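You operate a simulated robot arm through the tools that you are given. There is no shell and no other tool.

You run a simulated robot arm. Do the job below in one go: nothing can be reset, and whatever is moved stays where it is left.

Task
Put the blue cube on the front of the resin stand. Put the white bottle from the door end of the mixing table on the back of the resin stand. Put the small brush on the door end of the mixing table away on the top of the finishing bench. Take the yellow mould from the door end of the mixing table and put it on the orange tile there. Put the sponge on the green mat. Put the blue pad on the door end of the mixing table away on the top of the craft bench. Fetch the cardboard ring and set it on the wood panel. Push the island bench drawer shut. Any order will do. Set down upright: white bottle.

It is judged by the outcome, as a careful person would: the job done as asked, and still so three seconds after it is handed in. It fails if anything else is knocked over, pushed out of place, dropped, spilled or broken.

Robot
A 7-joint arm with a fingered hand on a trunk, on a base that drives. Base frame: it is fixed to the floor where the robot stands at the start and does not move with it; the origin is under the middle of the robot, x ahead of it, y to its left, z up; the surface under the hand at the start is at about z = 890. Units: mm, degrees, N and s.
Its first joint turns from -115.0 to 115.0 degrees. Places, roughly: back of the resin stand (12x20 cm) [-2800, 840, 800]; blue cube (6x6x6 cm) [800, 0, 900]; blue pad (6x5x4 cm) [800, -500, 900]; cardboard ring (5x5x3 cm) [900, 2100, 1300]; craft bench [200, -2300, 900]; finishing bench [-4400, -100, 900]; front of the resin stand (13x94 cm) [-2380, 840, 800]; green mat [800, 1400, 900]; island bench drawer [-2500, -1600, 700]; small brush (8x5x5 cm) [700, 300, 900]; sponge (5x6x4 cm) [1000, 400, 900]; tile (9x9x1 cm) [700, 200, 900]; white bottle [750, 0, 1000]; wood panel (16x12x2 cm) [-1500, -1200, 900]; yellow mould [750, 500, 1000]. Payload 5 kg.
The TCP is the grasp point between the finger pads, 32 mm short of the fingertips. In the tool frame z runs along the fingers and y along their closing line. The gripper opens to 160 mm. The gripper's body begins 89 mm behind the TCP. The gripper is a hand of 4 fingers: y runs from the thumb to the fingers, the wrist lies at [0, 0, -267] in the tool frame.
Orientation is that of the tool frame in the base frame, as a unit quaternion [x, y, z, w]. With the fingers straight down and closing along the base's y, the tool's x points along the base's -x, its y along +y and its z along -z.

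Tools
- The arm moves only by the tool move_arm. Its argument "deltas" is a list of rows, each an object of numbers (a shift or turn left out is 0): "x", "y", "z": the shift along the tool's x, y, z in units of 200 mm (1.0 is 200 mm); "ax", "ay", "az": the turn, a rotation vector about the tool's x, y, z in units of 120 degrees (1.0 is 120 degrees). In form: [{"x": .., "y": .., "z": .., "ax": .., "ay": .., "az": ..}, ...]. A call has 1 to 20 rows; each row is the pose to reach, as a shift and turn from the pose commanded when the call began, along the tool's axes at that moment. A call with a number of a shift or a turn outside -1 to 1 is refused whole. Each row takes 0.2 s and may step no farther than 50 mm and 8.6 degrees from the row before; otherwise, the whole call is refused. Where a pose cannot be reached the arm comes as near as it can. A force on the tool above 40 N (or 10 N above the force at the start of the call, whichever is more), or a blocked arm, ends the call early, and 0.2 s more pass. In this call time passes only in rows, and 0.2 s behind the last. It gives the time, the measured TCP pose, the force on the tool (base axes), the opening and the grip force at its end, in the units of the frame above (readings bear some noise), with the torque about the TCP (base axes, N m) and any sound that the robot's microphone picked up.
- Cameras (640 x 400 px; columns grow to the right, rows downward): "scene" is now at [19.9, 184.2, 1806.6]; the picture's right is [-0.24, -0.97, 0.00], its down [-0.70, 0.17, -0.70] and it looks along [0.68, -0.17, -0.72] (base axes); focal length 296 px, centre (320, 200). "wrist" rides on the gripper at [80, -4, -114] in the tool frame; the picture's right is [0.05, 1.00, 0.00], its down [-0.82, 0.04, -0.58] and it looks along [-0.58, 0.03, 0.82] (tool axes); focal length 265 px, centre (320, 200). There is no depth. A picture from a camera that has moved, and an enlarged one, comes with that camera's place and axes in the base frame and with its lens.
- capture(camera): a new picture of that camera. The clock stands still meanwhile.
- raise_lower(by): slides the trunk up (or, below 0, down) by that many mm; the arm and the scene camera ride with it, the base frame stays. It gives what a move gives, with no picture.
- drive_base(legs): drives the robot by 1 to 6 legs, each [ahead, turn to the left] in mm and degrees, along the robot's own axes; the way and the turn of a leg run together, so that a leg with both is an arc; at most 1500 mm and 180 degrees a leg. The arm and the cameras ride along, it lands a little off, and it stops where it bumps. It gives what a move gives.
- finger_targets(finger1, finger2, finger3, thumb_bend): sets how far each is bent, from 0 (flat) to 1 (curled in); at 0.3 the hand is open as for a grip, at 0.7 the pads meet at the TCP. One left out holds its place. A second passes; each finger stops where it meets its share of the squeeze, and holds until it gets a number again. It is the only way to open and close the hand. It gives what a move gives, with no picture; readings hold the bend of each and the force on the fingers (four entries, about 0 where the hand has none), thumb and palm.
- aim_head(pan, tilt): turns the head with the scene camera to pan (to the left, within 155 degrees either way) and tilt (down, from -29 to 69), counted from straight ahead of the robot. It gives what a move gives.
- close_up(camera, box): a new picture of the part [left, top, right, bottom] of that camera's present view, enlarged. The clock stands still meanwhile.
- job_done(): hands the job in; it is judged then, once.

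Places have to be worked out from the pictures, the camera data and where the tool is seen. Open the gripper and draw the arm clear of the work before you hand the job in, unless the task says otherwise.

The tools are called after "Emit:" by a JSON object that holds its "fn" and its "kwargs". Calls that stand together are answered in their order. move_arm: Moves the arm, as the interface text tells. Its arguments: {"type":"object","properties":{"deltas":{"type":"array","items":{"type":"object","properties":{"x":{"type":"number"},"y":{"type":"number"},"z":{"type":"number"},"ax":{"type":"number"},"ay":{"type":"number"},"az":{"type":"number"}}}}},"required":["deltas"]} The other tools are called the same way: raise_lower (by) slides the trunk up or down; finger_targets (finger1, finger2, finger3, thumb_bend) moves the fingers one by one; drive_base (legs) drives the base; aim_head (pan, tilt) turns the head that bears the scene camera; capture (camera) takes a picture; close_up (camera, box) takes an enlarged picture of a part of a camera's view; job_done () hands the job in.

At the start:

```text
time_s: 0.0
tool_pos: [732.1, -81.1, 1139.8]
tool_rot: [0.0, 1.0, 0.0, 0.0]
wrist_force: [-0.4, 0.7, 0.6]
torque: [0.03, -0.03, 0.0]
gripper_width: 160.0
grasp_force: 0.0
shape: jaw
bend: [0.3, 0.3, 0.3, 0.3]
finger forces: [0.0, 0.0, 0.1, 0.0, 0.0, 0.0]
trunk travel left (down, up): [-650.0, 340.0]
robot x, y, heading: [1.8, -3.0, 0.0]
head pan, tilt: [-13.8, 45.8]
```

scene: 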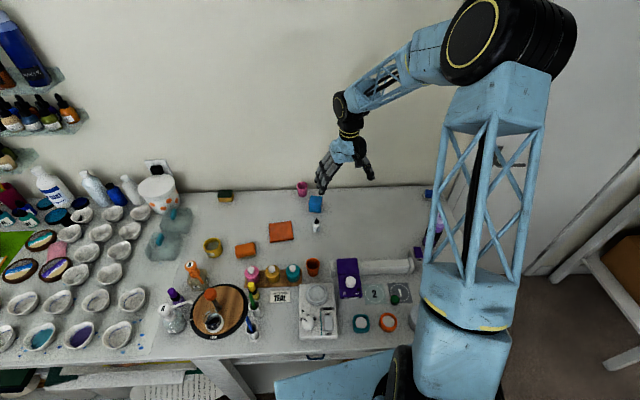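
wrist: 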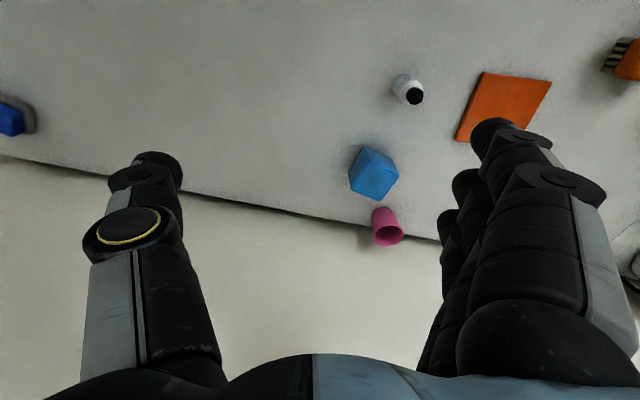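

I start by surveying: enlarged views of the table from both cameras before moving anything.

Emit:
{"fn": "close_up", "kwargs": {"camera": "scene", "box": [130, 150, 450, 350]}}

Emit:
{"fn": "close_up", "kwargs": {"camera": "scene", "box": [0, 150, 240, 400]}}

```text
2.00 times, centred on (290, 250) of scene
camera zoom: at [19.9, 184.2, 1806.6], right [-0.24, -0.97, 0.0], down [-0.7, 0.17, -0.7], along [0.68, -0.17, -0.72], focal length 592 px, centre (380, 100)
```

zoom: 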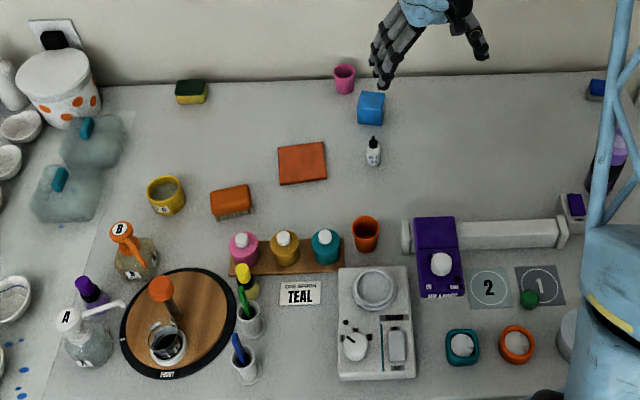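

```text
1.60 times, centred on (120, 275) of scene
camera zoom: at [19.9, 184.2, 1806.6], right [-0.24, -0.97, 0.0], down [-0.7, 0.17, -0.7], along [0.68, -0.17, -0.72], focal length 473 px, centre (640, 80)
```

zoom: 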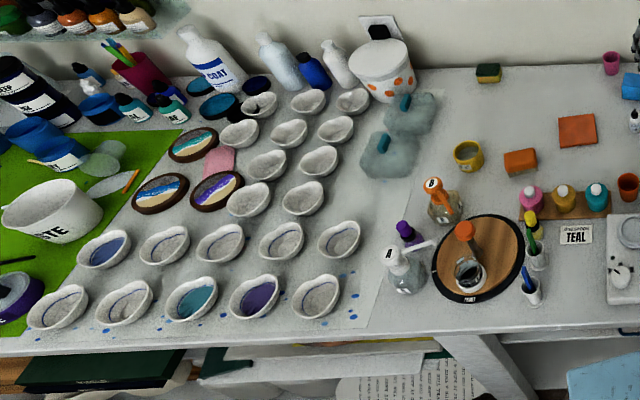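

The table layout is clear: cube about [839,0], bottle [727,22], tile [745,160], brush [681,296], mould [719,407], sponge [992,358], pad [789,-490]. Now I turn the head around to map the room.

Emit:
{"fn": "aim_head", "kwargs": {"pan": 60, "tilt": 25}}

Emit:
{"fn": "capture", "kwargs": {"camera": "scene"}}

Emit:
{"fn": "aim_head", "kwargs": {"pan": 150, "tilt": 20}}

Emit:
{"fn": "capture", "kwargs": {"camera": "scene"}}

Emit:
{"fn": "aim_head", "kwargs": {"pan": -150, "tilt": 20}}

Emit:
{"fn": "capture", "kwargs": {"camera": "scene"}}

Emit:
{"fn": "aim_head", "kwargs": {"pan": -75, "tilt": 25}}

Emit:
{"fn": "capture", "kwargs": {"camera": "scene"}}

```text
time_s: 1.5
tool_pos: [732.4, -81.6, 1140.8]
tool_rot: [0.001, 1.0, 0.0, 0.0]
wrist_force: [0.6, -1.2, 0.0]
torque: [-0.01, 0.01, -0.01]
gripper_width: 159.7
grasp_force: 0.1
shape: jaw
bend: [0.3, 0.3, 0.3, 0.3]
finger forces: [0.0, 0.0, 0.0, 0.0, 0.0, 0.0]
trunk travel left (down, up): [-650.0, 340.0]
robot x, y, heading: [-0.2, 1.4, 0.2]
head pan, tilt: [60.0, 25.0]
```

```text
taken
camera scene: at [-12.3, 283.3, 1838.3], right [0.87, -0.5, 0.0], down [-0.21, -0.37, -0.91], along [0.45, 0.78, -0.42], focal length 296 px, centre (320, 200)
```

scene: 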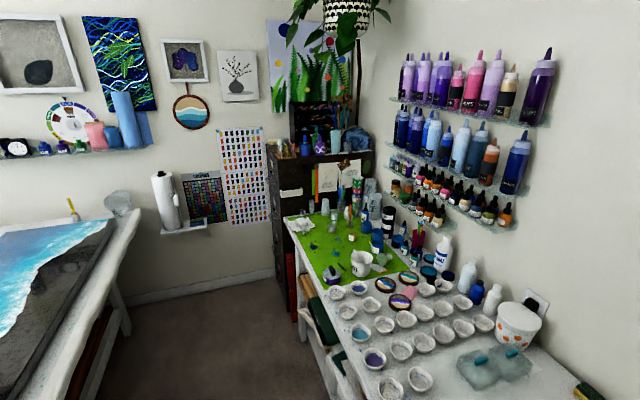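

```text
time_s: 3.1
tool_pos: [732.8, -80.3, 1139.2]
tool_rot: [0.0, 1.0, 0.0, 0.0]
wrist_force: [0.1, 0.1, 0.3]
torque: [-0.02, 0.01, 0.01]
gripper_width: 160.0
grasp_force: 0.0
shape: jaw
bend: [0.3, 0.3, 0.3, 0.3]
finger forces: [0.0, 0.1, 0.1, 0.0, 0.1, 0.1]
trunk travel left (down, up): [-650.0, 340.0]
robot x, y, heading: [-0.2, -0.8, -0.2]
head pan, tilt: [150.0, 20.0]
```

```text
taken
camera scene: at [-139.0, 250.1, 1846.4], right [0.5, 0.87, 0.0], down [0.3, -0.17, -0.94], along [-0.81, 0.47, -0.34], focal length 296 px, centre (320, 200)
```

scene: 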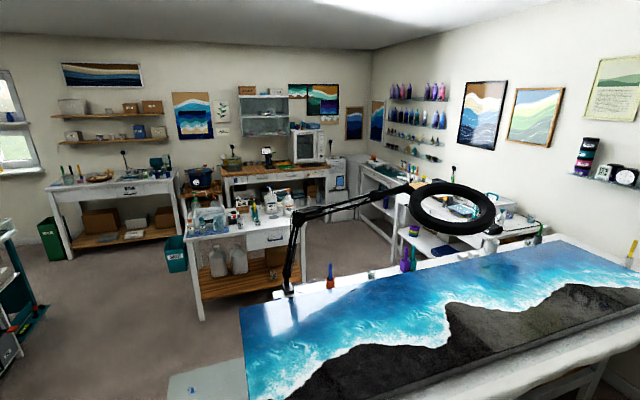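

```text
time_s: 7.2
tool_pos: [731.2, -81.8, 1139.4]
tool_rot: [0.001, 1.0, 0.0, 0.0]
wrist_force: [-0.6, -0.6, 0.5]
torque: [0.0, 0.02, 0.01]
gripper_width: 159.8
grasp_force: 0.1
shape: jaw
bend: [0.3, 0.3, 0.3, 0.3]
finger forces: [0.0, 0.0, 0.1, 0.0, 0.0, 0.1]
trunk travel left (down, up): [-650.0, 340.0]
robot x, y, heading: [-0.6, 2.2, 0.1]
head pan, tilt: [-150.0, 20.0]
```

```text
taken
camera scene: at [-139.0, 156.9, 1846.5], right [-0.5, 0.87, 0.0], down [0.3, 0.17, -0.94], along [-0.81, -0.47, -0.34], focal length 296 px, centre (320, 200)
```

scene: 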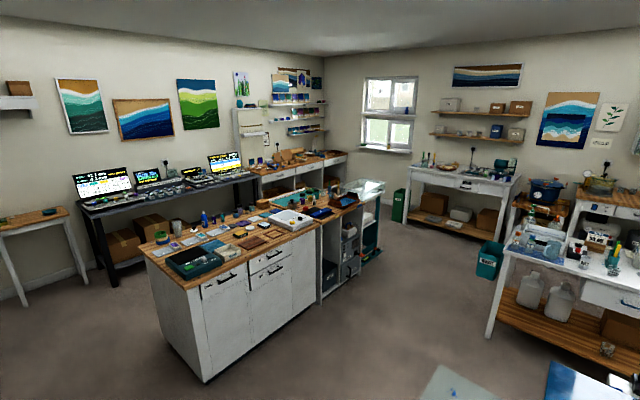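

```text
time_s: 8.7
tool_pos: [732.5, -81.5, 1138.9]
tool_rot: [0.0, 1.0, 0.0, 0.0]
wrist_force: [0.0, -0.3, 0.1]
torque: [0.0, 0.02, 0.02]
gripper_width: 159.9
grasp_force: 0.0
shape: jaw
bend: [0.3, 0.3, 0.3, 0.3]
finger forces: [0.1, 0.0, 0.1, 0.0, 0.0, 0.0]
trunk travel left (down, up): [-650.0, 340.0]
robot x, y, heading: [-0.2, 3.3, 0.2]
head pan, tilt: [-75.0, 25.0]
```

```text
taken
camera scene: at [-34.6, 114.5, 1838.4], right [-0.97, -0.26, 0.0], down [-0.11, 0.41, -0.91], along [0.23, -0.88, -0.42], focal length 296 px, centre (320, 200)
```

scene: 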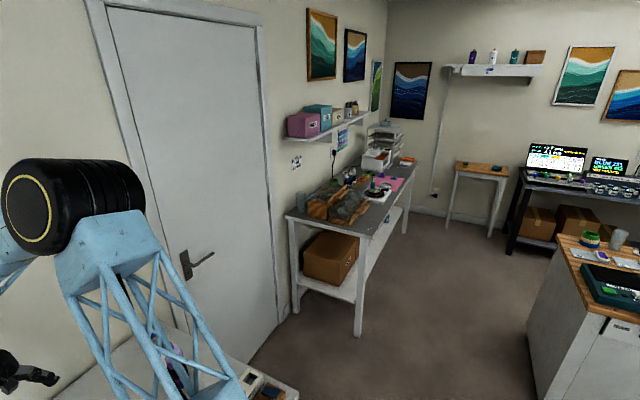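

The room map fits the given places: craft bench by the door, island in the middle with its drawer side hidden, resin stand with jugs, finishing bench at the far wall, and the ring on the dark cabinet. I zoom on the key spots.

Emit:
{"fn": "close_up", "kwargs": {"camera": "scene", "box": [270, 110, 450, 230]}}

Emit:
{"fn": "aim_head", "kwargs": {"pan": 60, "tilt": 25}}

Emit:
{"fn": "close_up", "kwargs": {"camera": "scene", "box": [260, 110, 410, 210]}}

Emit:
{"fn": "close_up", "kwargs": {"camera": "scene", "box": [270, 190, 480, 330]}}

Emit:
{"fn": "aim_head", "kwargs": {"pan": 150, "tilt": 20}}

Emit:
{"fn": "close_up", "kwargs": {"camera": "scene", "box": [170, 170, 350, 290]}}

Emit:
{"fn": "close_up", "kwargs": {"camera": "scene", "box": [30, 130, 210, 250]}}

Emit:
{"fn": "aim_head", "kwargs": {"pan": -140, "tilt": 20}}

Emit:
{"fn": "close_up", "kwargs": {"camera": "scene", "box": [180, 160, 440, 340]}}

```text
3.33 times, centred on (360, 170) of scene
camera zoom: at [-34.6, 114.5, 1838.4], right [-0.97, -0.26, 0.0], down [-0.11, 0.41, -0.91], along [0.23, -0.88, -0.42], focal length 986 px, centre (187, 300)
```

zoom: 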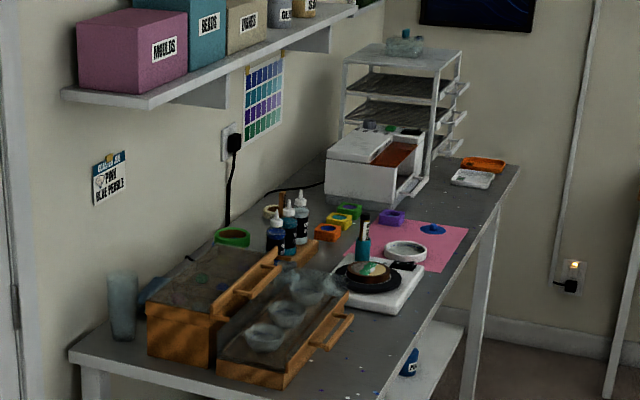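

```text
time_s: 10.8
tool_pos: [731.5, -82.2, 1139.1]
tool_rot: [0.0, 1.0, 0.0, 0.0]
wrist_force: [1.0, -0.1, 0.2]
torque: [0.01, -0.01, 0.0]
gripper_width: 159.9
grasp_force: 0.1
shape: jaw
bend: [0.3, 0.3, 0.3, 0.3]
finger forces: [0.0, 0.1, 0.0, 0.0, 0.0, 0.0]
trunk travel left (down, up): [-650.0, 340.0]
robot x, y, heading: [-0.4, 1.9, -0.1]
head pan, tilt: [60.0, 25.0]
```

```text
4.00 times, centred on (335, 160) of scene
camera zoom: at [-12.3, 283.3, 1838.3], right [0.87, -0.5, 0.0], down [-0.21, -0.37, -0.91], along [0.45, 0.78, -0.42], focal length 1183 px, centre (260, 360)
```

zoom: 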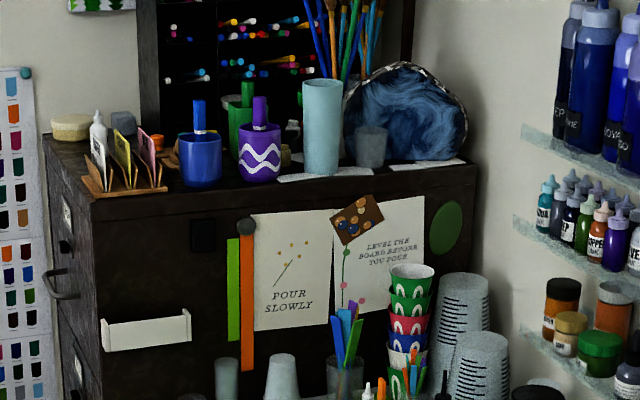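

```text
2.86 times, centred on (375, 260) of scene
camera zoom: at [-12.3, 283.3, 1838.3], right [0.87, -0.5, 0.0], down [-0.21, -0.37, -0.91], along [0.45, 0.78, -0.42], focal length 845 px, centre (163, 29)
```

zoom: 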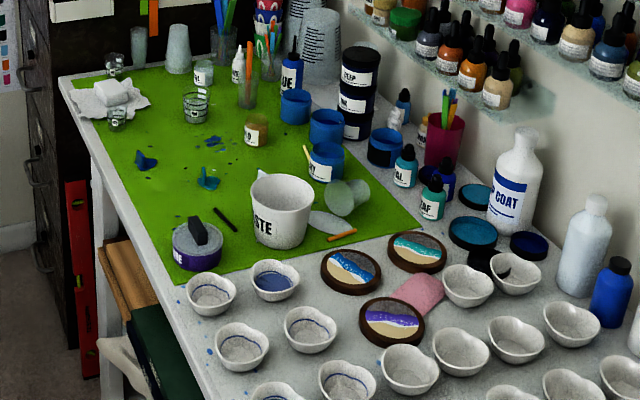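

```text
time_s: 12.5
tool_pos: [732.4, -81.0, 1139.8]
tool_rot: [0.0, 1.0, 0.0, 0.001]
wrist_force: [-0.4, -0.2, 0.5]
torque: [0.02, 0.01, 0.01]
gripper_width: 159.8
grasp_force: 0.0
shape: jaw
bend: [0.3, 0.3, 0.3, 0.3]
finger forces: [0.0, 0.0, 0.1, 0.0, 0.0, 0.0]
trunk travel left (down, up): [-650.0, 340.0]
robot x, y, heading: [-2.0, 3.9, 0.1]
head pan, tilt: [150.0, 20.0]
```

```text
3.33 times, centred on (260, 230) of scene
camera zoom: at [-139.0, 250.1, 1846.4], right [0.5, 0.87, 0.0], down [0.3, -0.17, -0.94], along [-0.81, 0.47, -0.34], focal length 986 px, centre (520, 100)
```

zoom: 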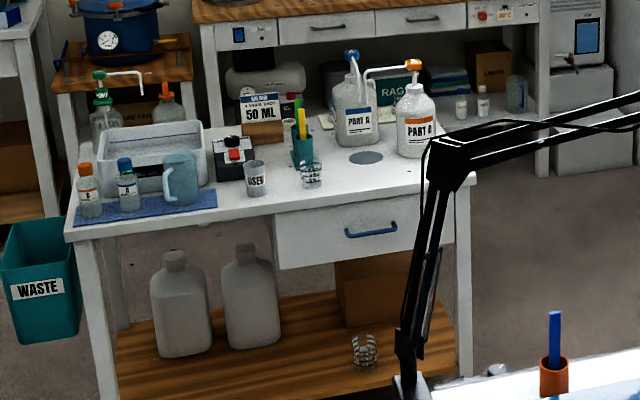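

```text
3.33 times, centred on (120, 190) of scene
camera zoom: at [-139.0, 250.1, 1846.4], right [0.5, 0.87, 0.0], down [0.3, -0.17, -0.94], along [-0.81, 0.47, -0.34], focal length 986 px, centre (987, 233)
```

zoom: 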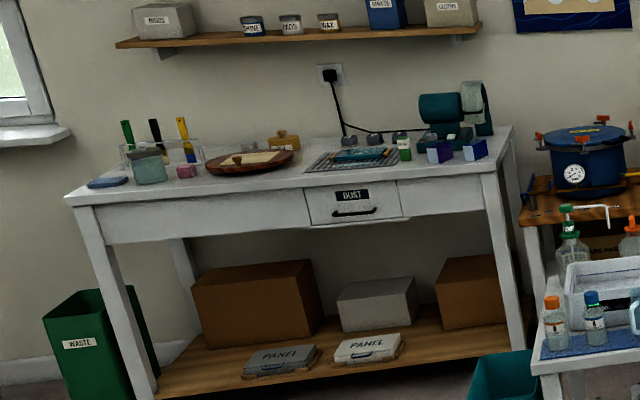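

```text
time_s: 16.5
tool_pos: [732.9, -82.0, 1138.8]
tool_rot: [-0.001, 1.0, 0.0, 0.0]
wrist_force: [0.3, -0.1, -0.7]
torque: [0.02, 0.0, 0.01]
gripper_width: 159.9
grasp_force: 0.0
shape: jaw
bend: [0.3, 0.3, 0.3, 0.3]
finger forces: [0.0, 0.0, 0.0, 0.1, 0.1, 0.1]
trunk travel left (down, up): [-650.0, 340.0]
robot x, y, heading: [-0.2, 2.4, -0.0]
head pan, tilt: [-140.0, 20.0]
```

```text
2.22 times, centred on (310, 250) of scene
camera zoom: at [-129.7, 143.6, 1846.4], right [-0.64, 0.77, 0.0], down [0.26, 0.22, -0.94], along [-0.72, -0.6, -0.34], focal length 657 px, centre (342, 89)
```

zoom: 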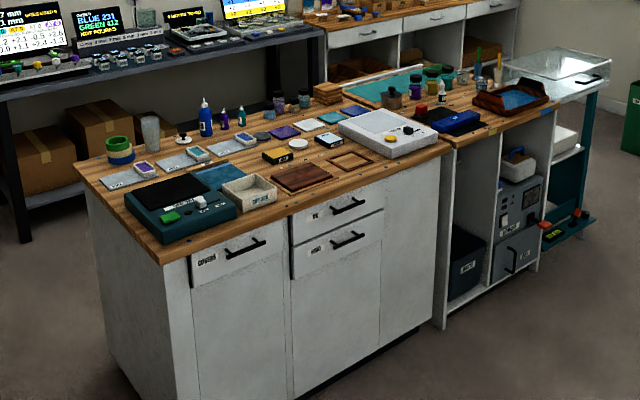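

All spots are identified; the island drawer must be on the side I can't see yet. First job on the table: the yellow mould to the tile. I move the hand left at its present height, above all small objects, toward the mould, checking with the wrist camera.

Emit:
{"fn": "aim_head", "kwargs": {"pan": 10, "tilt": 50}}

Emit:
{"fn": "move_arm", "kwargs": {"deltas": [{"y": 0.25}, {"y": 0.5}, {"y": 0.75}, {"y": 1.0}]}}

Emit:
{"fn": "move_arm", "kwargs": {"deltas": [{"y": 0.25}, {"y": 0.5}, {"y": 0.75}, {"y": 1.0}]}}

Emit:
{"fn": "capture", "kwargs": {"camera": "wrist"}}

Emit:
{"fn": "capture", "kwargs": {"camera": "scene"}}

```text
time_s: 18.8
tool_pos: [732.5, -82.6, 1139.2]
tool_rot: [0.0, 1.0, 0.0, 0.001]
wrist_force: [0.2, 0.4, 1.3]
torque: [0.03, 0.02, 0.0]
gripper_width: 159.6
grasp_force: 0.1
shape: jaw
bend: [0.3, 0.3, 0.3, 0.3]
finger forces: [0.0, 0.0, 0.1, 0.0, 0.0, 0.1]
trunk travel left (down, up): [-650.0, 340.0]
robot x, y, heading: [3.5, 1.7, -0.1]
head pan, tilt: [10.0, 50.0]
```

```text
time_s: 19.8
tool_pos: [731.8, 122.5, 1139.7]
tool_rot: [0.0, 1.0, -0.001, -0.001]
wrist_force: [-0.3, 1.6, 1.1]
torque: [0.0, -0.02, -0.03]
gripper_width: 159.7
grasp_force: 0.0
shape: jaw
bend: [0.3, 0.3, 0.3, 0.3]
finger forces: [0.1, 0.0, 0.0, 0.0, 0.0, 0.0]
trunk travel left (down, up): [-650.0, 340.0]
robot x, y, heading: [-2.6, -2.8, -0.1]
head pan, tilt: [10.0, 50.0]
```

```text
time_s: 20.8
tool_pos: [731.1, 319.2, 1138.8]
tool_rot: [0.0, 1.0, -0.001, 0.0]
wrist_force: [-0.6, 0.9, 0.1]
torque: [-0.02, 0.02, 0.02]
gripper_width: 160.2
grasp_force: 0.2
shape: jaw
bend: [0.3, 0.3, 0.3, 0.3]
finger forces: [0.0, 0.0, 0.1, 0.1, 0.0, 0.0]
trunk travel left (down, up): [-650.0, 340.0]
robot x, y, heading: [-0.4, 3.6, -0.2]
head pan, tilt: [10.0, 50.0]
```

```text
taken
camera wrist: at [650.0, 314.3, 1253.0], right [-0.05, 1.0, 0.0], down [0.82, 0.04, 0.58], along [0.58, 0.03, -0.82], focal length 265 px, centre (320, 200)
```

wrist: 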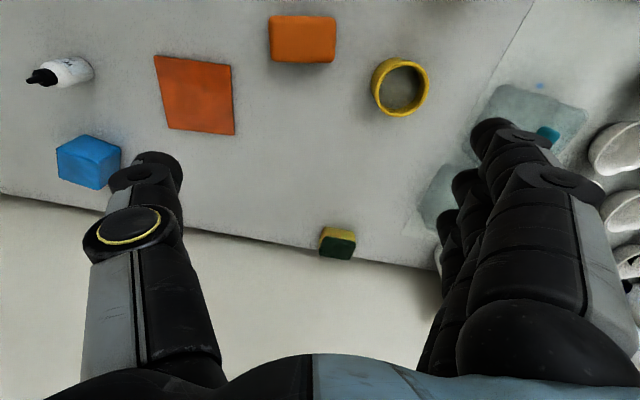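

```text
taken
camera scene: at [17.6, 218.9, 1800.6], right [0.17, -0.98, 0.0], down [-0.75, -0.13, -0.64], along [0.63, 0.11, -0.77], focal length 296 px, centre (320, 200)
```

scene: 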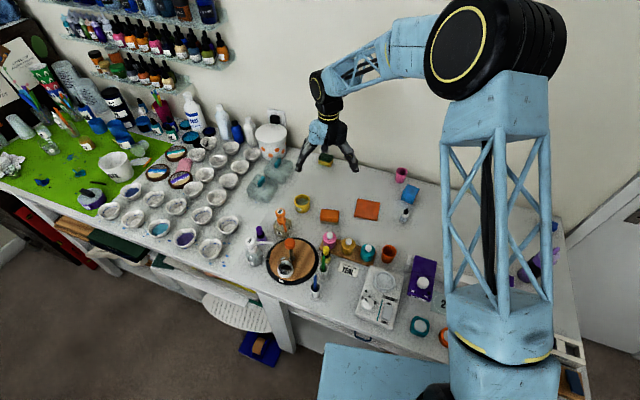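

The mould is a hollow yellow ring about 63 mm across, at about [716, 408]; the tile centre is about [745,163]. I move above the mould and pre-shape the hand to about 120 mm.

Emit:
{"fn": "move_arm", "kwargs": {"deltas": [{"x": 0.04, "y": 0.22}, {"x": 0.075, "y": 0.4425}]}}

Emit:
{"fn": "finger_targets", "kwargs": {"finger1": 0.4, "finger2": 0.4, "finger3": 0.4, "thumb_bend": 0.4}}

Emit:
{"fn": "capture", "kwargs": {"camera": "wrist"}}

Emit:
{"fn": "close_up", "kwargs": {"camera": "scene", "box": [220, 100, 460, 250]}}

```text
time_s: 21.4
tool_pos: [717.6, 410.0, 1139.5]
tool_rot: [0.0, 1.0, -0.001, 0.0]
wrist_force: [-0.5, 0.6, 0.6]
torque: [-0.04, -0.03, -0.01]
gripper_width: 160.0
grasp_force: 0.0
shape: jaw
bend: [0.3, 0.3, 0.3, 0.3]
finger forces: [0.0, 0.0, 0.1, 0.0, 0.0, 0.0]
trunk travel left (down, up): [-650.0, 340.0]
robot x, y, heading: [0.7, 3.2, -0.0]
head pan, tilt: [10.0, 50.0]
```

```text
time_s: 22.4
tool_pos: [715.9, 407.0, 1139.7]
tool_rot: [-0.001, 1.0, 0.0, 0.0]
wrist_force: [1.3, -0.2, -0.1]
torque: [0.02, 0.0, -0.01]
gripper_width: 132.1
grasp_force: 0.0
shape: fingers
bend: [0.4, 0.4, 0.4, 0.4]
finger forces: [0.1, 0.1, 0.1, 0.0, 0.0, 0.0]
trunk travel left (down, up): [-650.0, 340.0]
robot x, y, heading: [0.6, 0.2, 0.2]
head pan, tilt: [10.0, 50.0]
```

```text
taken
camera wrist: at [636.1, 402.8, 1253.4], right [-0.05, 1.0, 0.0], down [0.82, 0.04, 0.58], along [0.58, 0.03, -0.82], focal length 265 px, centre (320, 200)
```

wrist: 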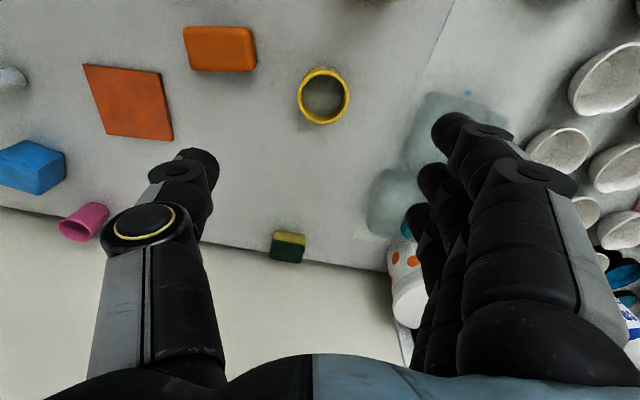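

```text
2.67 times, centred on (340, 175) of scene
camera zoom: at [17.4, 217.3, 1800.8], right [0.17, -0.98, 0.0], down [-0.75, -0.13, -0.64], along [0.63, 0.11, -0.77], focal length 789 px, centre (267, 267)
```

zoom: 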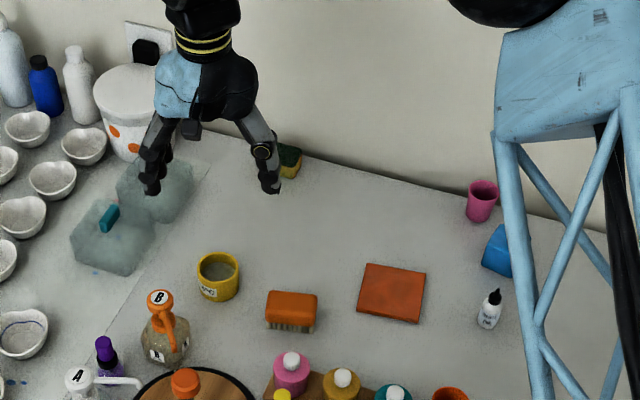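

TCP is within 3 mm of the mould axis, mould top about z=940. I descend to about z=945 first and check clearance to the neighbours.

Emit:
{"fn": "move_arm", "kwargs": {"deltas": [{"z": 0.25, "y": 0.01}, {"z": 0.5, "y": 0.015}, {"z": 0.75, "y": 0.015, "x": 0.01}, {"z": 0.97, "y": 0.015, "x": 0.01}]}}

Emit:
{"fn": "capture", "kwargs": {"camera": "wrist"}}

Emit:
{"fn": "close_up", "kwargs": {"camera": "scene", "box": [220, 140, 380, 250]}}

```text
time_s: 23.4
tool_pos: [715.7, 412.7, 943.9]
tool_rot: [0.0, 1.0, 0.0, 0.0]
wrist_force: [-0.6, 0.8, -0.2]
torque: [-0.02, 0.01, -0.02]
gripper_width: 132.0
grasp_force: 0.1
shape: fingers
bend: [0.4, 0.4, 0.4, 0.4]
finger forces: [0.1, 0.0, 0.0, 0.1, 0.0, 0.0]
trunk travel left (down, up): [-650.0, 340.0]
robot x, y, heading: [-0.5, 2.2, -0.1]
head pan, tilt: [10.0, 50.0]
```

```text
taken
camera wrist: at [635.9, 408.1, 1057.8], right [-0.05, 1.0, 0.0], down [0.82, 0.04, 0.58], along [0.58, 0.03, -0.82], focal length 265 px, centre (320, 200)
```

wrist: 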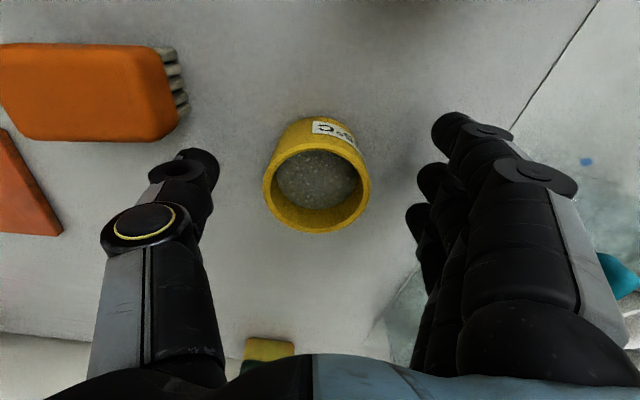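

```text
3.64 times, centred on (300, 195) of scene
camera zoom: at [18.2, 218.0, 1800.8], right [0.17, -0.98, 0.0], down [-0.76, -0.13, -0.64], along [0.63, 0.11, -0.77], focal length 1076 px, centre (393, 218)
```

zoom: 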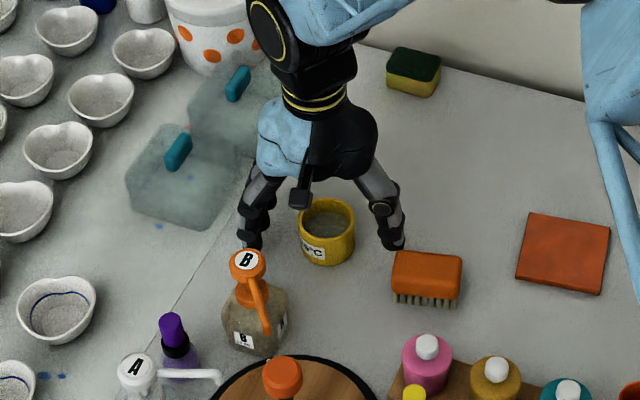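

The mould rim is at about z=933, centred under the TCP at [715.5, 411]. I lower to z≈928 (fingertips just above the table) and close the hand.

Emit:
{"fn": "move_arm", "kwargs": {"deltas": [{"z": 0.08, "y": -0.005}]}}

Emit:
{"fn": "finger_targets", "kwargs": {"finger1": 0.65, "finger2": 0.65, "finger3": 0.65, "thumb_bend": 0.65}}

Emit:
{"fn": "capture", "kwargs": {"camera": "wrist"}}

```text
time_s: 23.8
tool_pos: [716.6, 410.3, 928.1]
tool_rot: [0.0, 1.0, 0.0, 0.0]
wrist_force: [0.7, 0.6, -0.7]
torque: [0.02, -0.03, -0.01]
gripper_width: 132.2
grasp_force: 0.1
shape: fingers
bend: [0.4, 0.4, 0.4, 0.4]
finger forces: [0.1, 0.0, 0.0, 0.1, 0.0, 0.0]
trunk travel left (down, up): [-650.0, 340.0]
robot x, y, heading: [1.5, 3.0, 0.2]
head pan, tilt: [10.0, 50.0]
```

```text
time_s: 24.8
tool_pos: [715.4, 410.7, 928.8]
tool_rot: [0.0, 1.0, 0.0, 0.0]
wrist_force: [-0.6, -0.7, 7.3]
torque: [0.24, 0.0, 0.0]
gripper_width: 50.5
grasp_force: 16.9
shape: fingers
bend: [0.65, 0.58, 0.63, 0.61]
finger forces: [0.1, 18.8, 2.2, 0.1, 13.5, 0.0]
trunk travel left (down, up): [-650.0, 340.0]
robot x, y, heading: [2.1, 1.4, -0.1]
head pan, tilt: [10.0, 50.0]
```

```text
taken
camera wrist: at [635.3, 404.8, 1042.9], right [-0.05, 1.0, 0.0], down [0.81, 0.04, 0.58], along [0.58, 0.03, -0.82], focal length 265 px, centre (320, 200)
```

wrist: 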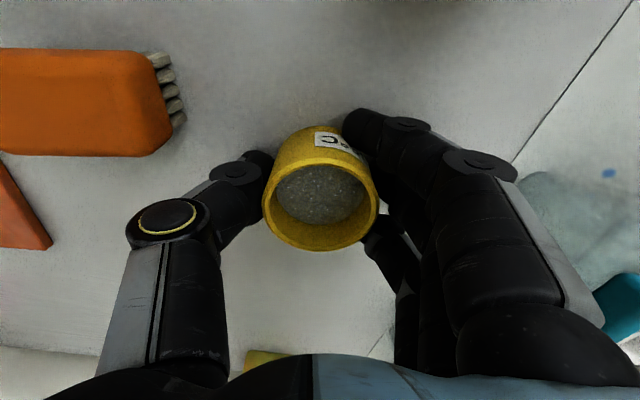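

The middle finger and thumb hold the mould (about 15 N). I lift it 60 mm gently and check it stays upright.

Emit:
{"fn": "move_arm", "kwargs": {"deltas": [{"z": -0.06}, {"z": -0.15}, {"z": -0.3}]}}

Emit:
{"fn": "capture", "kwargs": {"camera": "wrist"}}

Emit:
{"fn": "close_up", "kwargs": {"camera": "scene", "box": [220, 140, 380, 250]}}

```text
time_s: 25.6
tool_pos: [714.0, 409.1, 988.4]
tool_rot: [0.0, 1.0, 0.001, 0.0]
wrist_force: [0.3, -0.3, -1.0]
torque: [0.03, -0.04, 0.03]
gripper_width: 50.2
grasp_force: 12.5
shape: fingers
bend: [0.65, 0.58, 0.63, 0.61]
finger forces: [0.2, 9.8, 2.7, 0.1, 12.9, 0.0]
trunk travel left (down, up): [-650.0, 340.0]
robot x, y, heading: [1.7, -2.6, -0.1]
head pan, tilt: [10.0, 50.0]
```

```text
taken
camera wrist: at [634.1, 404.3, 1102.0], right [-0.05, 1.0, 0.0], down [0.82, 0.04, 0.58], along [0.58, 0.03, -0.82], focal length 265 px, centre (320, 200)
```

wrist: 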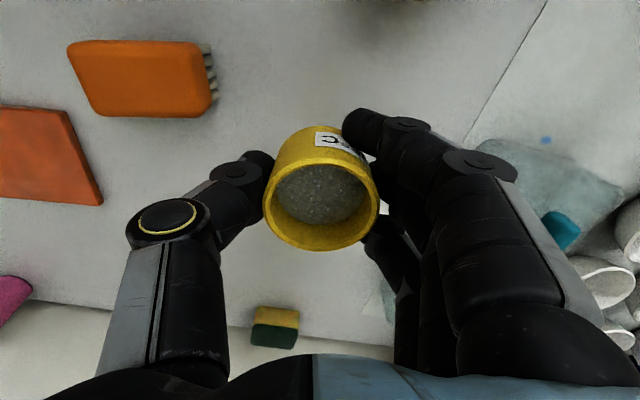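

```text
3.64 times, centred on (300, 195) of scene
camera zoom: at [16.8, 216.9, 1800.8], right [0.17, -0.98, 0.0], down [-0.75, -0.13, -0.64], along [0.63, 0.11, -0.77], focal length 1076 px, centre (393, 218)
```

zoom: 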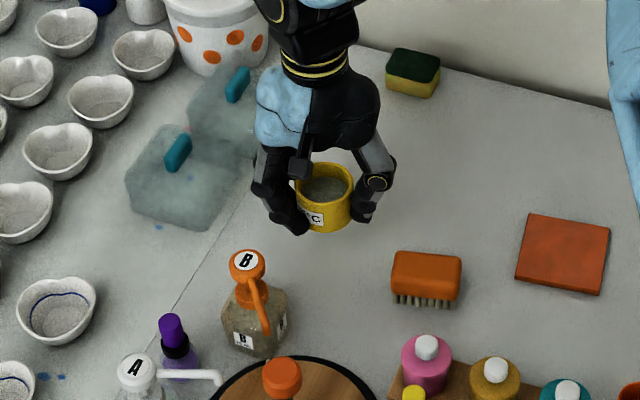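

The mould is held upright. I raise 50 mm more and carry it over the brush to above the tile at [745,163].

Emit:
{"fn": "move_arm", "kwargs": {"deltas": [{"z": -0.2}, {"z": -0.25, "y": -0.15}, {"z": -0.25, "y": -0.35, "x": -0.05}, {"z": -0.25, "y": -0.55, "x": -0.1}, {"z": -0.25, "y": -0.75, "x": -0.15}, {"z": -0.25, "y": -0.95, "x": -0.155}]}}

Emit:
{"fn": "move_arm", "kwargs": {"deltas": [{"y": -0.14}, {"y": -0.28}]}}

Emit:
{"fn": "capture", "kwargs": {"camera": "wrist"}}

Emit:
{"fn": "close_up", "kwargs": {"camera": "scene", "box": [290, 140, 450, 250]}}

```text
time_s: 27.0
tool_pos: [744.5, 217.7, 1040.6]
tool_rot: [0.0, 1.0, 0.001, 0.001]
wrist_force: [0.6, 0.1, -1.0]
torque: [0.09, 0.01, -0.02]
gripper_width: 49.8
grasp_force: 12.8
shape: fingers
bend: [0.65, 0.58, 0.63, 0.61]
finger forces: [0.2, 9.8, 2.6, 0.1, 12.8, 0.0]
trunk travel left (down, up): [-650.0, 340.0]
robot x, y, heading: [4.6, 0.7, -0.0]
head pan, tilt: [10.0, 50.0]
```

```text
time_s: 27.6
tool_pos: [745.2, 163.0, 1040.4]
tool_rot: [0.0, 1.0, 0.0, 0.001]
wrist_force: [0.0, 0.3, -0.7]
torque: [0.02, 0.0, 0.02]
gripper_width: 50.3
grasp_force: 12.3
shape: fingers
bend: [0.65, 0.58, 0.63, 0.61]
finger forces: [0.3, 9.9, 2.7, 0.0, 12.8, 0.1]
trunk travel left (down, up): [-650.0, 340.0]
robot x, y, heading: [-1.5, -3.4, -0.1]
head pan, tilt: [10.0, 50.0]
```

```text
taken
camera wrist: at [664.2, 157.3, 1152.5], right [-0.05, 1.0, 0.0], down [0.82, 0.04, 0.58], along [0.58, 0.03, -0.82], focal length 265 px, centre (320, 200)
```

wrist: 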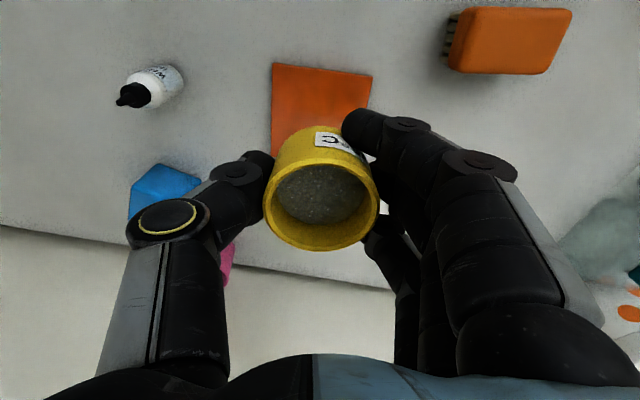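

```text
3.64 times, centred on (370, 195) of scene
camera zoom: at [17.4, 216.5, 1800.9], right [0.17, -0.98, 0.0], down [-0.75, -0.13, -0.64], along [0.63, 0.11, -0.77], focal length 1076 px, centre (138, 218)
```

zoom: 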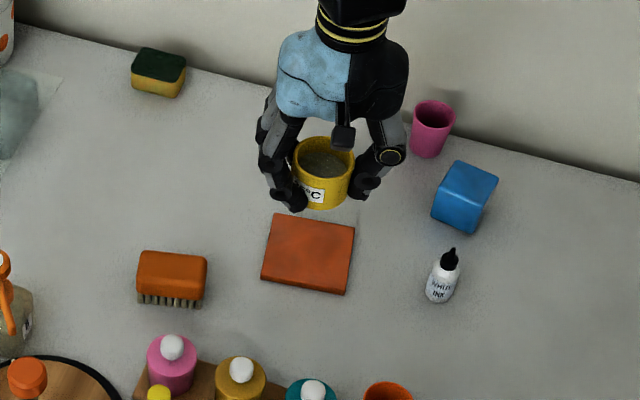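

Tile centre measures about [744,160], right under the mould. I lower about 100 mm to set the mould on the tile (TCP ≈ 940), watching the force.

Emit:
{"fn": "move_arm", "kwargs": {"deltas": [{"z": 0.2, "y": -0.01}, {"z": 0.35, "y": -0.01}, {"z": 0.45, "y": -0.01}, {"z": 0.49, "y": -0.01}]}}

Emit:
{"fn": "close_up", "kwargs": {"camera": "scene", "box": [290, 140, 450, 250]}}

```text
time_s: 28.6
tool_pos: [744.1, 160.8, 941.4]
tool_rot: [-0.001, 1.0, 0.0, 0.0]
wrist_force: [0.2, 0.2, -0.9]
torque: [0.02, 0.0, -0.01]
gripper_width: 50.3
grasp_force: 12.5
shape: fingers
bend: [0.65, 0.58, 0.63, 0.61]
finger forces: [0.2, 9.8, 2.5, 0.1, 12.8, 0.1]
trunk travel left (down, up): [-650.0, 340.0]
robot x, y, heading: [-0.1, -0.8, -0.2]
head pan, tilt: [10.0, 50.0]
```

```text
3.64 times, centred on (370, 195) of scene
camera zoom: at [17.7, 217.2, 1800.8], right [0.17, -0.98, 0.0], down [-0.75, -0.13, -0.64], along [0.63, 0.11, -0.77], focal length 1076 px, centre (138, 218)
```

zoom: 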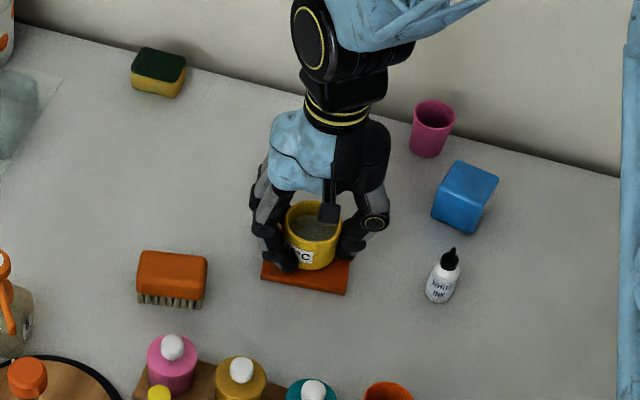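

Just above the tile; I lower in small steps to contact.

Emit:
{"fn": "move_arm", "kwargs": {"deltas": [{"z": 0.007}, {"z": 0.014}]}}

```text
time_s: 29.2
tool_pos: [746.2, 161.2, 939.2]
tool_rot: [0.0, 1.0, 0.001, -0.001]
wrist_force: [0.0, -0.7, -1.0]
torque: [0.03, 0.02, -0.01]
gripper_width: 49.8
grasp_force: 12.7
shape: fingers
bend: [0.65, 0.58, 0.63, 0.61]
finger forces: [0.2, 9.8, 2.5, 0.1, 12.8, 0.1]
trunk travel left (down, up): [-650.0, 340.0]
robot x, y, heading: [-4.5, -1.1, 0.1]
head pan, tilt: [10.0, 50.0]
```

Emit:
{"fn": "move_arm", "kwargs": {"deltas": [{"z": 0.007}, {"z": 0.014}]}}

```text
time_s: 29.8
tool_pos: [745.7, 161.2, 937.7]
tool_rot: [0.0, 1.0, 0.0, 0.001]
wrist_force: [-2.1, 0.4, 19.5]
torque: [0.31, 0.1, 0.05]
gripper_width: 49.9
grasp_force: 22.3
shape: fingers
bend: [0.65, 0.59, 0.63, 0.61]
finger forces: [0.1, 24.1, 2.7, 0.0, 17.7, 0.0]
trunk travel left (down, up): [-650.0, 340.0]
robot x, y, heading: [-1.5, 1.3, 0.2]
head pan, tilt: [10.0, 50.0]
```

Contact (19 N). I ease up about 1 mm and open the hand.

Emit:
{"fn": "move_arm", "kwargs": {"deltas": [{"z": -0.006}]}}

Emit:
{"fn": "finger_targets", "kwargs": {"finger1": 0.4, "finger2": 0.4, "finger3": 0.4, "thumb_bend": 0.4}}

Emit:
{"fn": "capture", "kwargs": {"camera": "wrist"}}

```text
time_s: 30.2
tool_pos: [746.3, 160.4, 938.3]
tool_rot: [-0.001, 1.0, 0.0, 0.001]
wrist_force: [2.7, 0.4, 16.3]
torque: [0.35, -0.09, 0.0]
gripper_width: 50.0
grasp_force: 20.8
shape: fingers
bend: [0.65, 0.59, 0.63, 0.61]
finger forces: [0.2, 23.2, 2.8, 0.0, 16.1, 0.0]
trunk travel left (down, up): [-650.0, 340.0]
robot x, y, heading: [-1.3, -3.9, 0.0]
head pan, tilt: [10.0, 50.0]
```

```text
time_s: 31.2
tool_pos: [745.5, 161.4, 936.8]
tool_rot: [0.0, 1.0, 0.0, -0.001]
wrist_force: [-0.8, -0.3, 0.5]
torque: [-0.02, 0.0, 0.0]
gripper_width: 130.6
grasp_force: 0.1
shape: fingers
bend: [0.4, 0.4, 0.4, 0.4]
finger forces: [0.1, 0.2, 0.0, 0.1, 0.0, 0.0]
trunk travel left (down, up): [-650.0, 340.0]
robot x, y, heading: [-3.1, -1.9, -0.2]
head pan, tilt: [10.0, 50.0]
```

```text
taken
camera wrist: at [665.4, 156.0, 1050.4], right [-0.05, 1.0, 0.0], down [0.82, 0.04, 0.58], along [0.58, 0.03, -0.82], focal length 265 px, centre (320, 200)
```

wrist: 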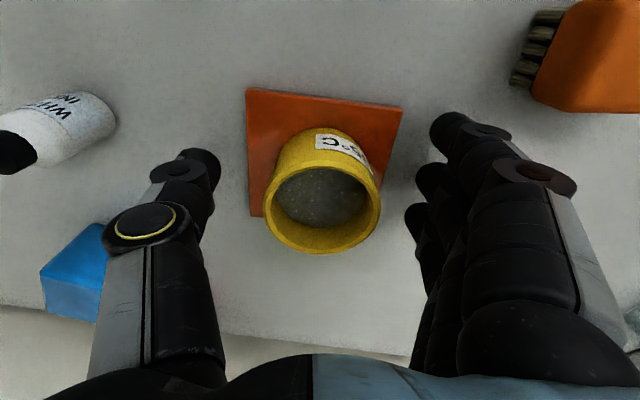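

The mould sits on the tile. I rise straight up 200 mm and then check the base footprint against the table for driving.

Emit:
{"fn": "move_arm", "kwargs": {"deltas": [{"z": -0.1}, {"z": -0.3}, {"z": -0.55}, {"z": -0.8}, {"z": -1.0}]}}

Emit:
{"fn": "aim_head", "kwargs": {"pan": 0, "tilt": 69}}

Emit:
{"fn": "capture", "kwargs": {"camera": "scene"}}

Emit:
{"fn": "aim_head", "kwargs": {"pan": -120, "tilt": 69}}

Emit:
{"fn": "capture", "kwargs": {"camera": "scene"}}

Emit:
{"fn": "aim_head", "kwargs": {"pan": 90, "tilt": 60}}

Emit:
{"fn": "capture", "kwargs": {"camera": "scene"}}

```text
time_s: 32.4
tool_pos: [745.7, 160.9, 1137.2]
tool_rot: [0.0, 1.0, 0.0, 0.0]
wrist_force: [-0.4, -0.6, 0.0]
torque: [0.02, -0.01, -0.05]
gripper_width: 130.8
grasp_force: 0.0
shape: fingers
bend: [0.4, 0.4, 0.4, 0.4]
finger forces: [0.1, 0.1, 0.0, 0.0, 0.0, 0.0]
trunk travel left (down, up): [-650.0, 340.0]
robot x, y, heading: [0.6, 1.3, -0.2]
head pan, tilt: [10.0, 50.0]
```

```text
time_s: 33.2
tool_pos: [746.3, 159.9, 1136.3]
tool_rot: [0.0, 1.0, 0.0, 0.0]
wrist_force: [0.6, 0.1, 0.2]
torque: [0.0, -0.05, 0.0]
gripper_width: 130.5
grasp_force: 0.1
shape: fingers
bend: [0.4, 0.4, 0.4, 0.4]
finger forces: [0.0, 0.1, 0.0, 0.1, 0.0, 0.1]
trunk travel left (down, up): [-650.0, 340.0]
robot x, y, heading: [-1.7, -1.7, -0.0]
head pan, tilt: [0.0, 68.8]
```

```text
taken
camera scene: at [-2.3, 203.8, 1778.9], right [0.0, -1.0, 0.0], down [-0.93, 0.0, -0.36], along [0.36, 0.0, -0.93], focal length 296 px, centre (320, 200)
```

scene: 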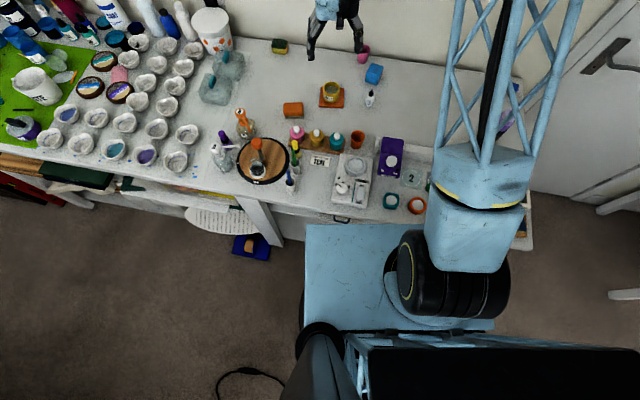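

```text
time_s: 35.2
tool_pos: [746.0, 159.6, 1135.7]
tool_rot: [0.0, 1.0, 0.0, 0.0]
wrist_force: [-0.2, -0.8, -0.6]
torque: [-0.03, 0.01, -0.01]
gripper_width: 130.6
grasp_force: 0.1
shape: fingers
bend: [0.4, 0.4, 0.4, 0.4]
finger forces: [0.0, 0.0, 0.0, 0.0, 0.1, 0.0]
trunk travel left (down, up): [-650.0, 340.0]
robot x, y, heading: [2.6, -1.0, 0.1]
head pan, tilt: [-120.0, 68.8]
```

```text
taken
camera scene: at [-86.3, 155.3, 1778.9], right [-0.87, 0.5, 0.0], down [0.47, 0.81, -0.36], along [-0.18, -0.31, -0.93], focal length 296 px, centre (320, 200)
```

scene: 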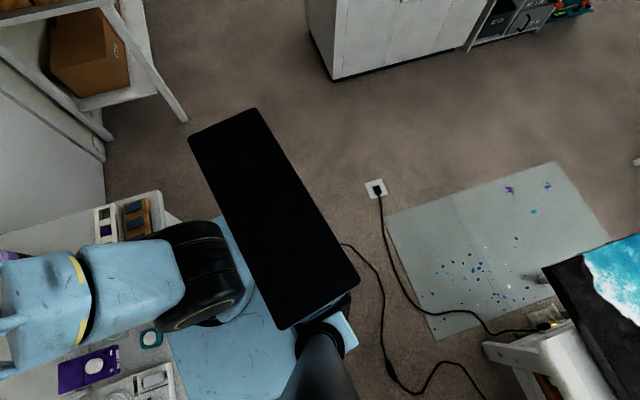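

```text
time_s: 38.3
tool_pos: [747.7, 159.9, 1135.3]
tool_rot: [0.001, 1.0, 0.0, 0.0]
wrist_force: [0.2, 0.0, 0.4]
torque: [0.02, 0.0, 0.01]
gripper_width: 130.6
grasp_force: 0.0
shape: fingers
bend: [0.4, 0.4, 0.4, 0.4]
finger forces: [0.1, 0.0, 0.1, 0.1, 0.0, 0.1]
trunk travel left (down, up): [-650.0, 340.0]
robot x, y, heading: [-0.1, 0.3, -0.1]
head pan, tilt: [90.0, 60.0]
```

```text
taken
camera scene: at [-58.4, 270.4, 1788.3], right [1.0, 0.0, 0.0], down [0.0, -0.87, -0.5], along [0.0, 0.5, -0.87], focal length 296 px, centre (320, 200)
```

scene: 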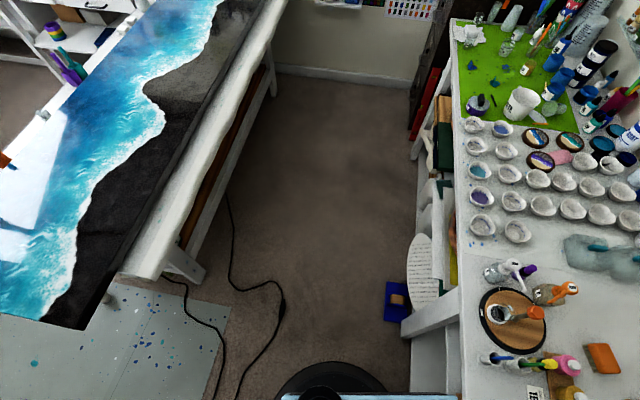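

The mould is done. The base goes partly under the table, so I'd rather not shift it just for the sponge: with a forward tilt of the tool the sponge (~[984,361], aligned with the table's 12° slant) is within reach. I move toward it, turning the hand to match.

Emit:
{"fn": "move_arm", "kwargs": {"deltas": [{"x": -0.16, "y": 0.17, "az": 0.024}, {"x": -0.33, "y": 0.35, "az": 0.048}, {"x": -0.5, "y": 0.52, "az": 0.072}, {"x": -0.665, "y": 0.7, "az": 0.0958}]}}

Emit:
{"fn": "aim_head", "kwargs": {"pan": 15, "tilt": 45}}

Emit:
{"fn": "capture", "kwargs": {"camera": "wrist"}}

Emit:
{"fn": "close_up", "kwargs": {"camera": "scene", "box": [240, 80, 420, 210]}}

```text
time_s: 39.3
tool_pos: [879.0, 299.0, 1137.0]
tool_rot: [0.1, 0.995, -0.001, 0.0]
wrist_force: [0.1, 1.2, -1.4]
torque: [-0.03, 0.05, -0.02]
gripper_width: 130.6
grasp_force: 0.0
shape: fingers
bend: [0.4, 0.4, 0.4, 0.4]
finger forces: [0.0, 0.1, 0.1, 0.1, 0.0, 0.0]
trunk travel left (down, up): [-650.0, 340.0]
robot x, y, heading: [2.0, 0.4, -0.0]
head pan, tilt: [90.0, 60.0]
```

```text
time_s: 40.7
tool_pos: [878.8, 299.2, 1139.2]
tool_rot: [0.101, 0.995, 0.0, 0.0]
wrist_force: [-0.1, -0.3, 0.0]
torque: [-0.01, 0.02, 0.01]
gripper_width: 130.7
grasp_force: 0.0
shape: fingers
bend: [0.4, 0.4, 0.4, 0.4]
finger forces: [0.0, 0.0, 0.0, 0.1, 0.0, 0.1]
trunk travel left (down, up): [-650.0, 340.0]
robot x, y, heading: [-2.2, 4.4, 0.1]
head pan, tilt: [15.0, 45.0]
```

```text
taken
camera wrist: at [798.5, 309.6, 1252.6], right [0.15, 0.99, 0.0], down [0.81, -0.12, 0.58], along [0.57, -0.09, -0.82], focal length 265 px, centre (320, 200)
```

wrist: 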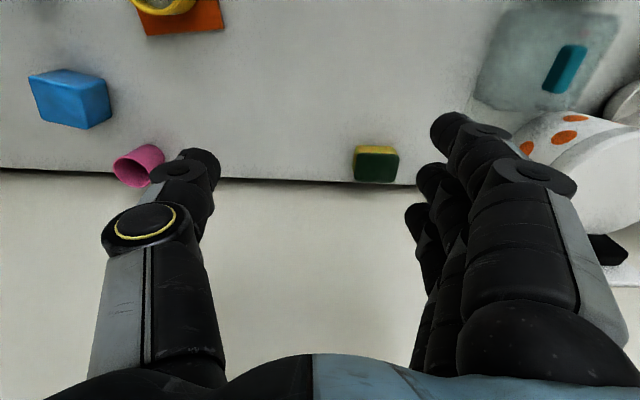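

```text
3.08 times, centred on (330, 145) of scene
camera zoom: at [20.2, 225.0, 1807.7], right [0.26, -0.97, 0.0], down [-0.68, -0.18, -0.71], along [0.68, 0.18, -0.71], focal length 910 px, centre (289, 369)
```

zoom: 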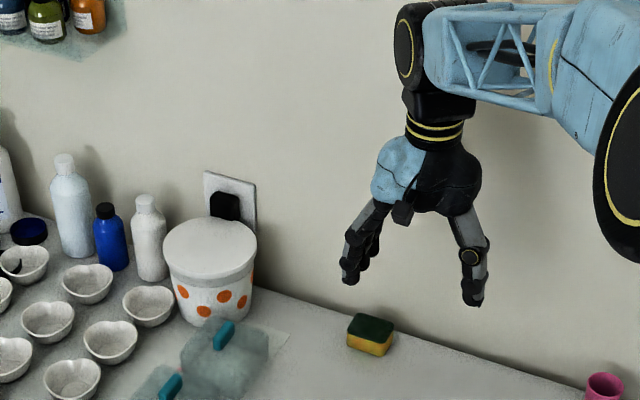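

The sponge top centre is about [982,360], with the wall about 25 mm behind it. I tilt the tool 20° forward while closing in to a point above it, and test which finger is the near one.

Emit:
{"fn": "move_arm", "kwargs": {"deltas": [{"x": -0.094, "y": 0.101, "z": 0.12, "ay": -0.0416}, {"x": -0.188, "y": 0.202, "z": 0.26, "ay": -0.0833}, {"x": -0.282, "y": 0.303, "z": 0.42, "ay": -0.125}, {"x": -0.377, "y": 0.404, "z": 0.58, "ay": -0.1667}]}}

Emit:
{"fn": "finger_targets", "kwargs": {"finger1": 0.25}}

Emit:
{"fn": "capture", "kwargs": {"camera": "wrist"}}

Emit:
{"fn": "close_up", "kwargs": {"camera": "scene", "box": [240, 80, 420, 210]}}

```text
time_s: 41.7
tool_pos: [968.5, 365.4, 1022.4]
tool_rot: [0.1, 0.98, -0.018, 0.173]
wrist_force: [0.4, 0.4, -0.3]
torque: [-0.02, 0.02, -0.04]
gripper_width: 131.0
grasp_force: 0.0
shape: fingers
bend: [0.4, 0.4, 0.4, 0.4]
finger forces: [0.0, 0.1, 0.0, 0.1, 0.0, 0.0]
trunk travel left (down, up): [-650.0, 340.0]
robot x, y, heading: [0.9, 6.0, 0.2]
head pan, tilt: [15.0, 45.0]
```

```text
time_s: 42.7
tool_pos: [967.6, 364.4, 1022.7]
tool_rot: [0.099, 0.98, -0.017, 0.173]
wrist_force: [0.2, -0.2, -0.4]
torque: [-0.01, 0.0, 0.0]
gripper_width: 156.9
grasp_force: 0.1
shape: fingers
bend: [0.25, 0.4, 0.4, 0.4]
finger forces: [0.0, 0.0, 0.0, 0.0, 0.0, 0.0]
trunk travel left (down, up): [-650.0, 340.0]
robot x, y, heading: [0.3, -2.6, -0.2]
head pan, tilt: [15.0, 45.0]
```

```text
taken
camera wrist: at [854.5, 381.9, 1101.5], right [0.15, 0.99, -0.02], down [0.57, -0.07, 0.82], along [0.81, -0.13, -0.57], focal length 265 px, centre (320, 200)
```

wrist: 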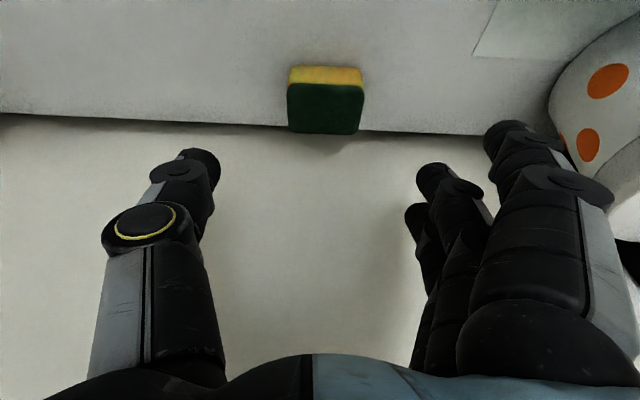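

```text
3.08 times, centred on (330, 145) of scene
camera zoom: at [20.3, 225.1, 1807.7], right [0.26, -0.97, 0.0], down [-0.68, -0.18, -0.71], along [0.68, 0.18, -0.71], focal length 910 px, centre (289, 369)
```

zoom: 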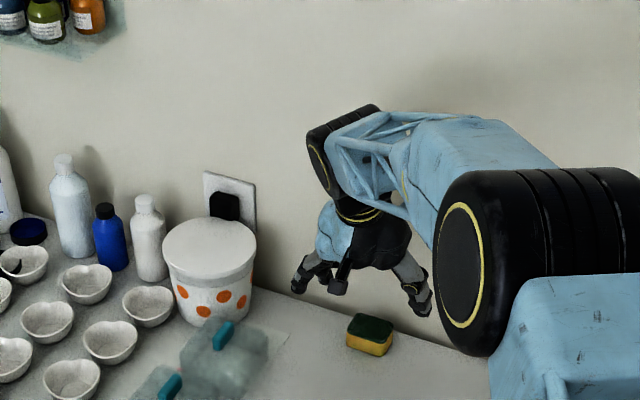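

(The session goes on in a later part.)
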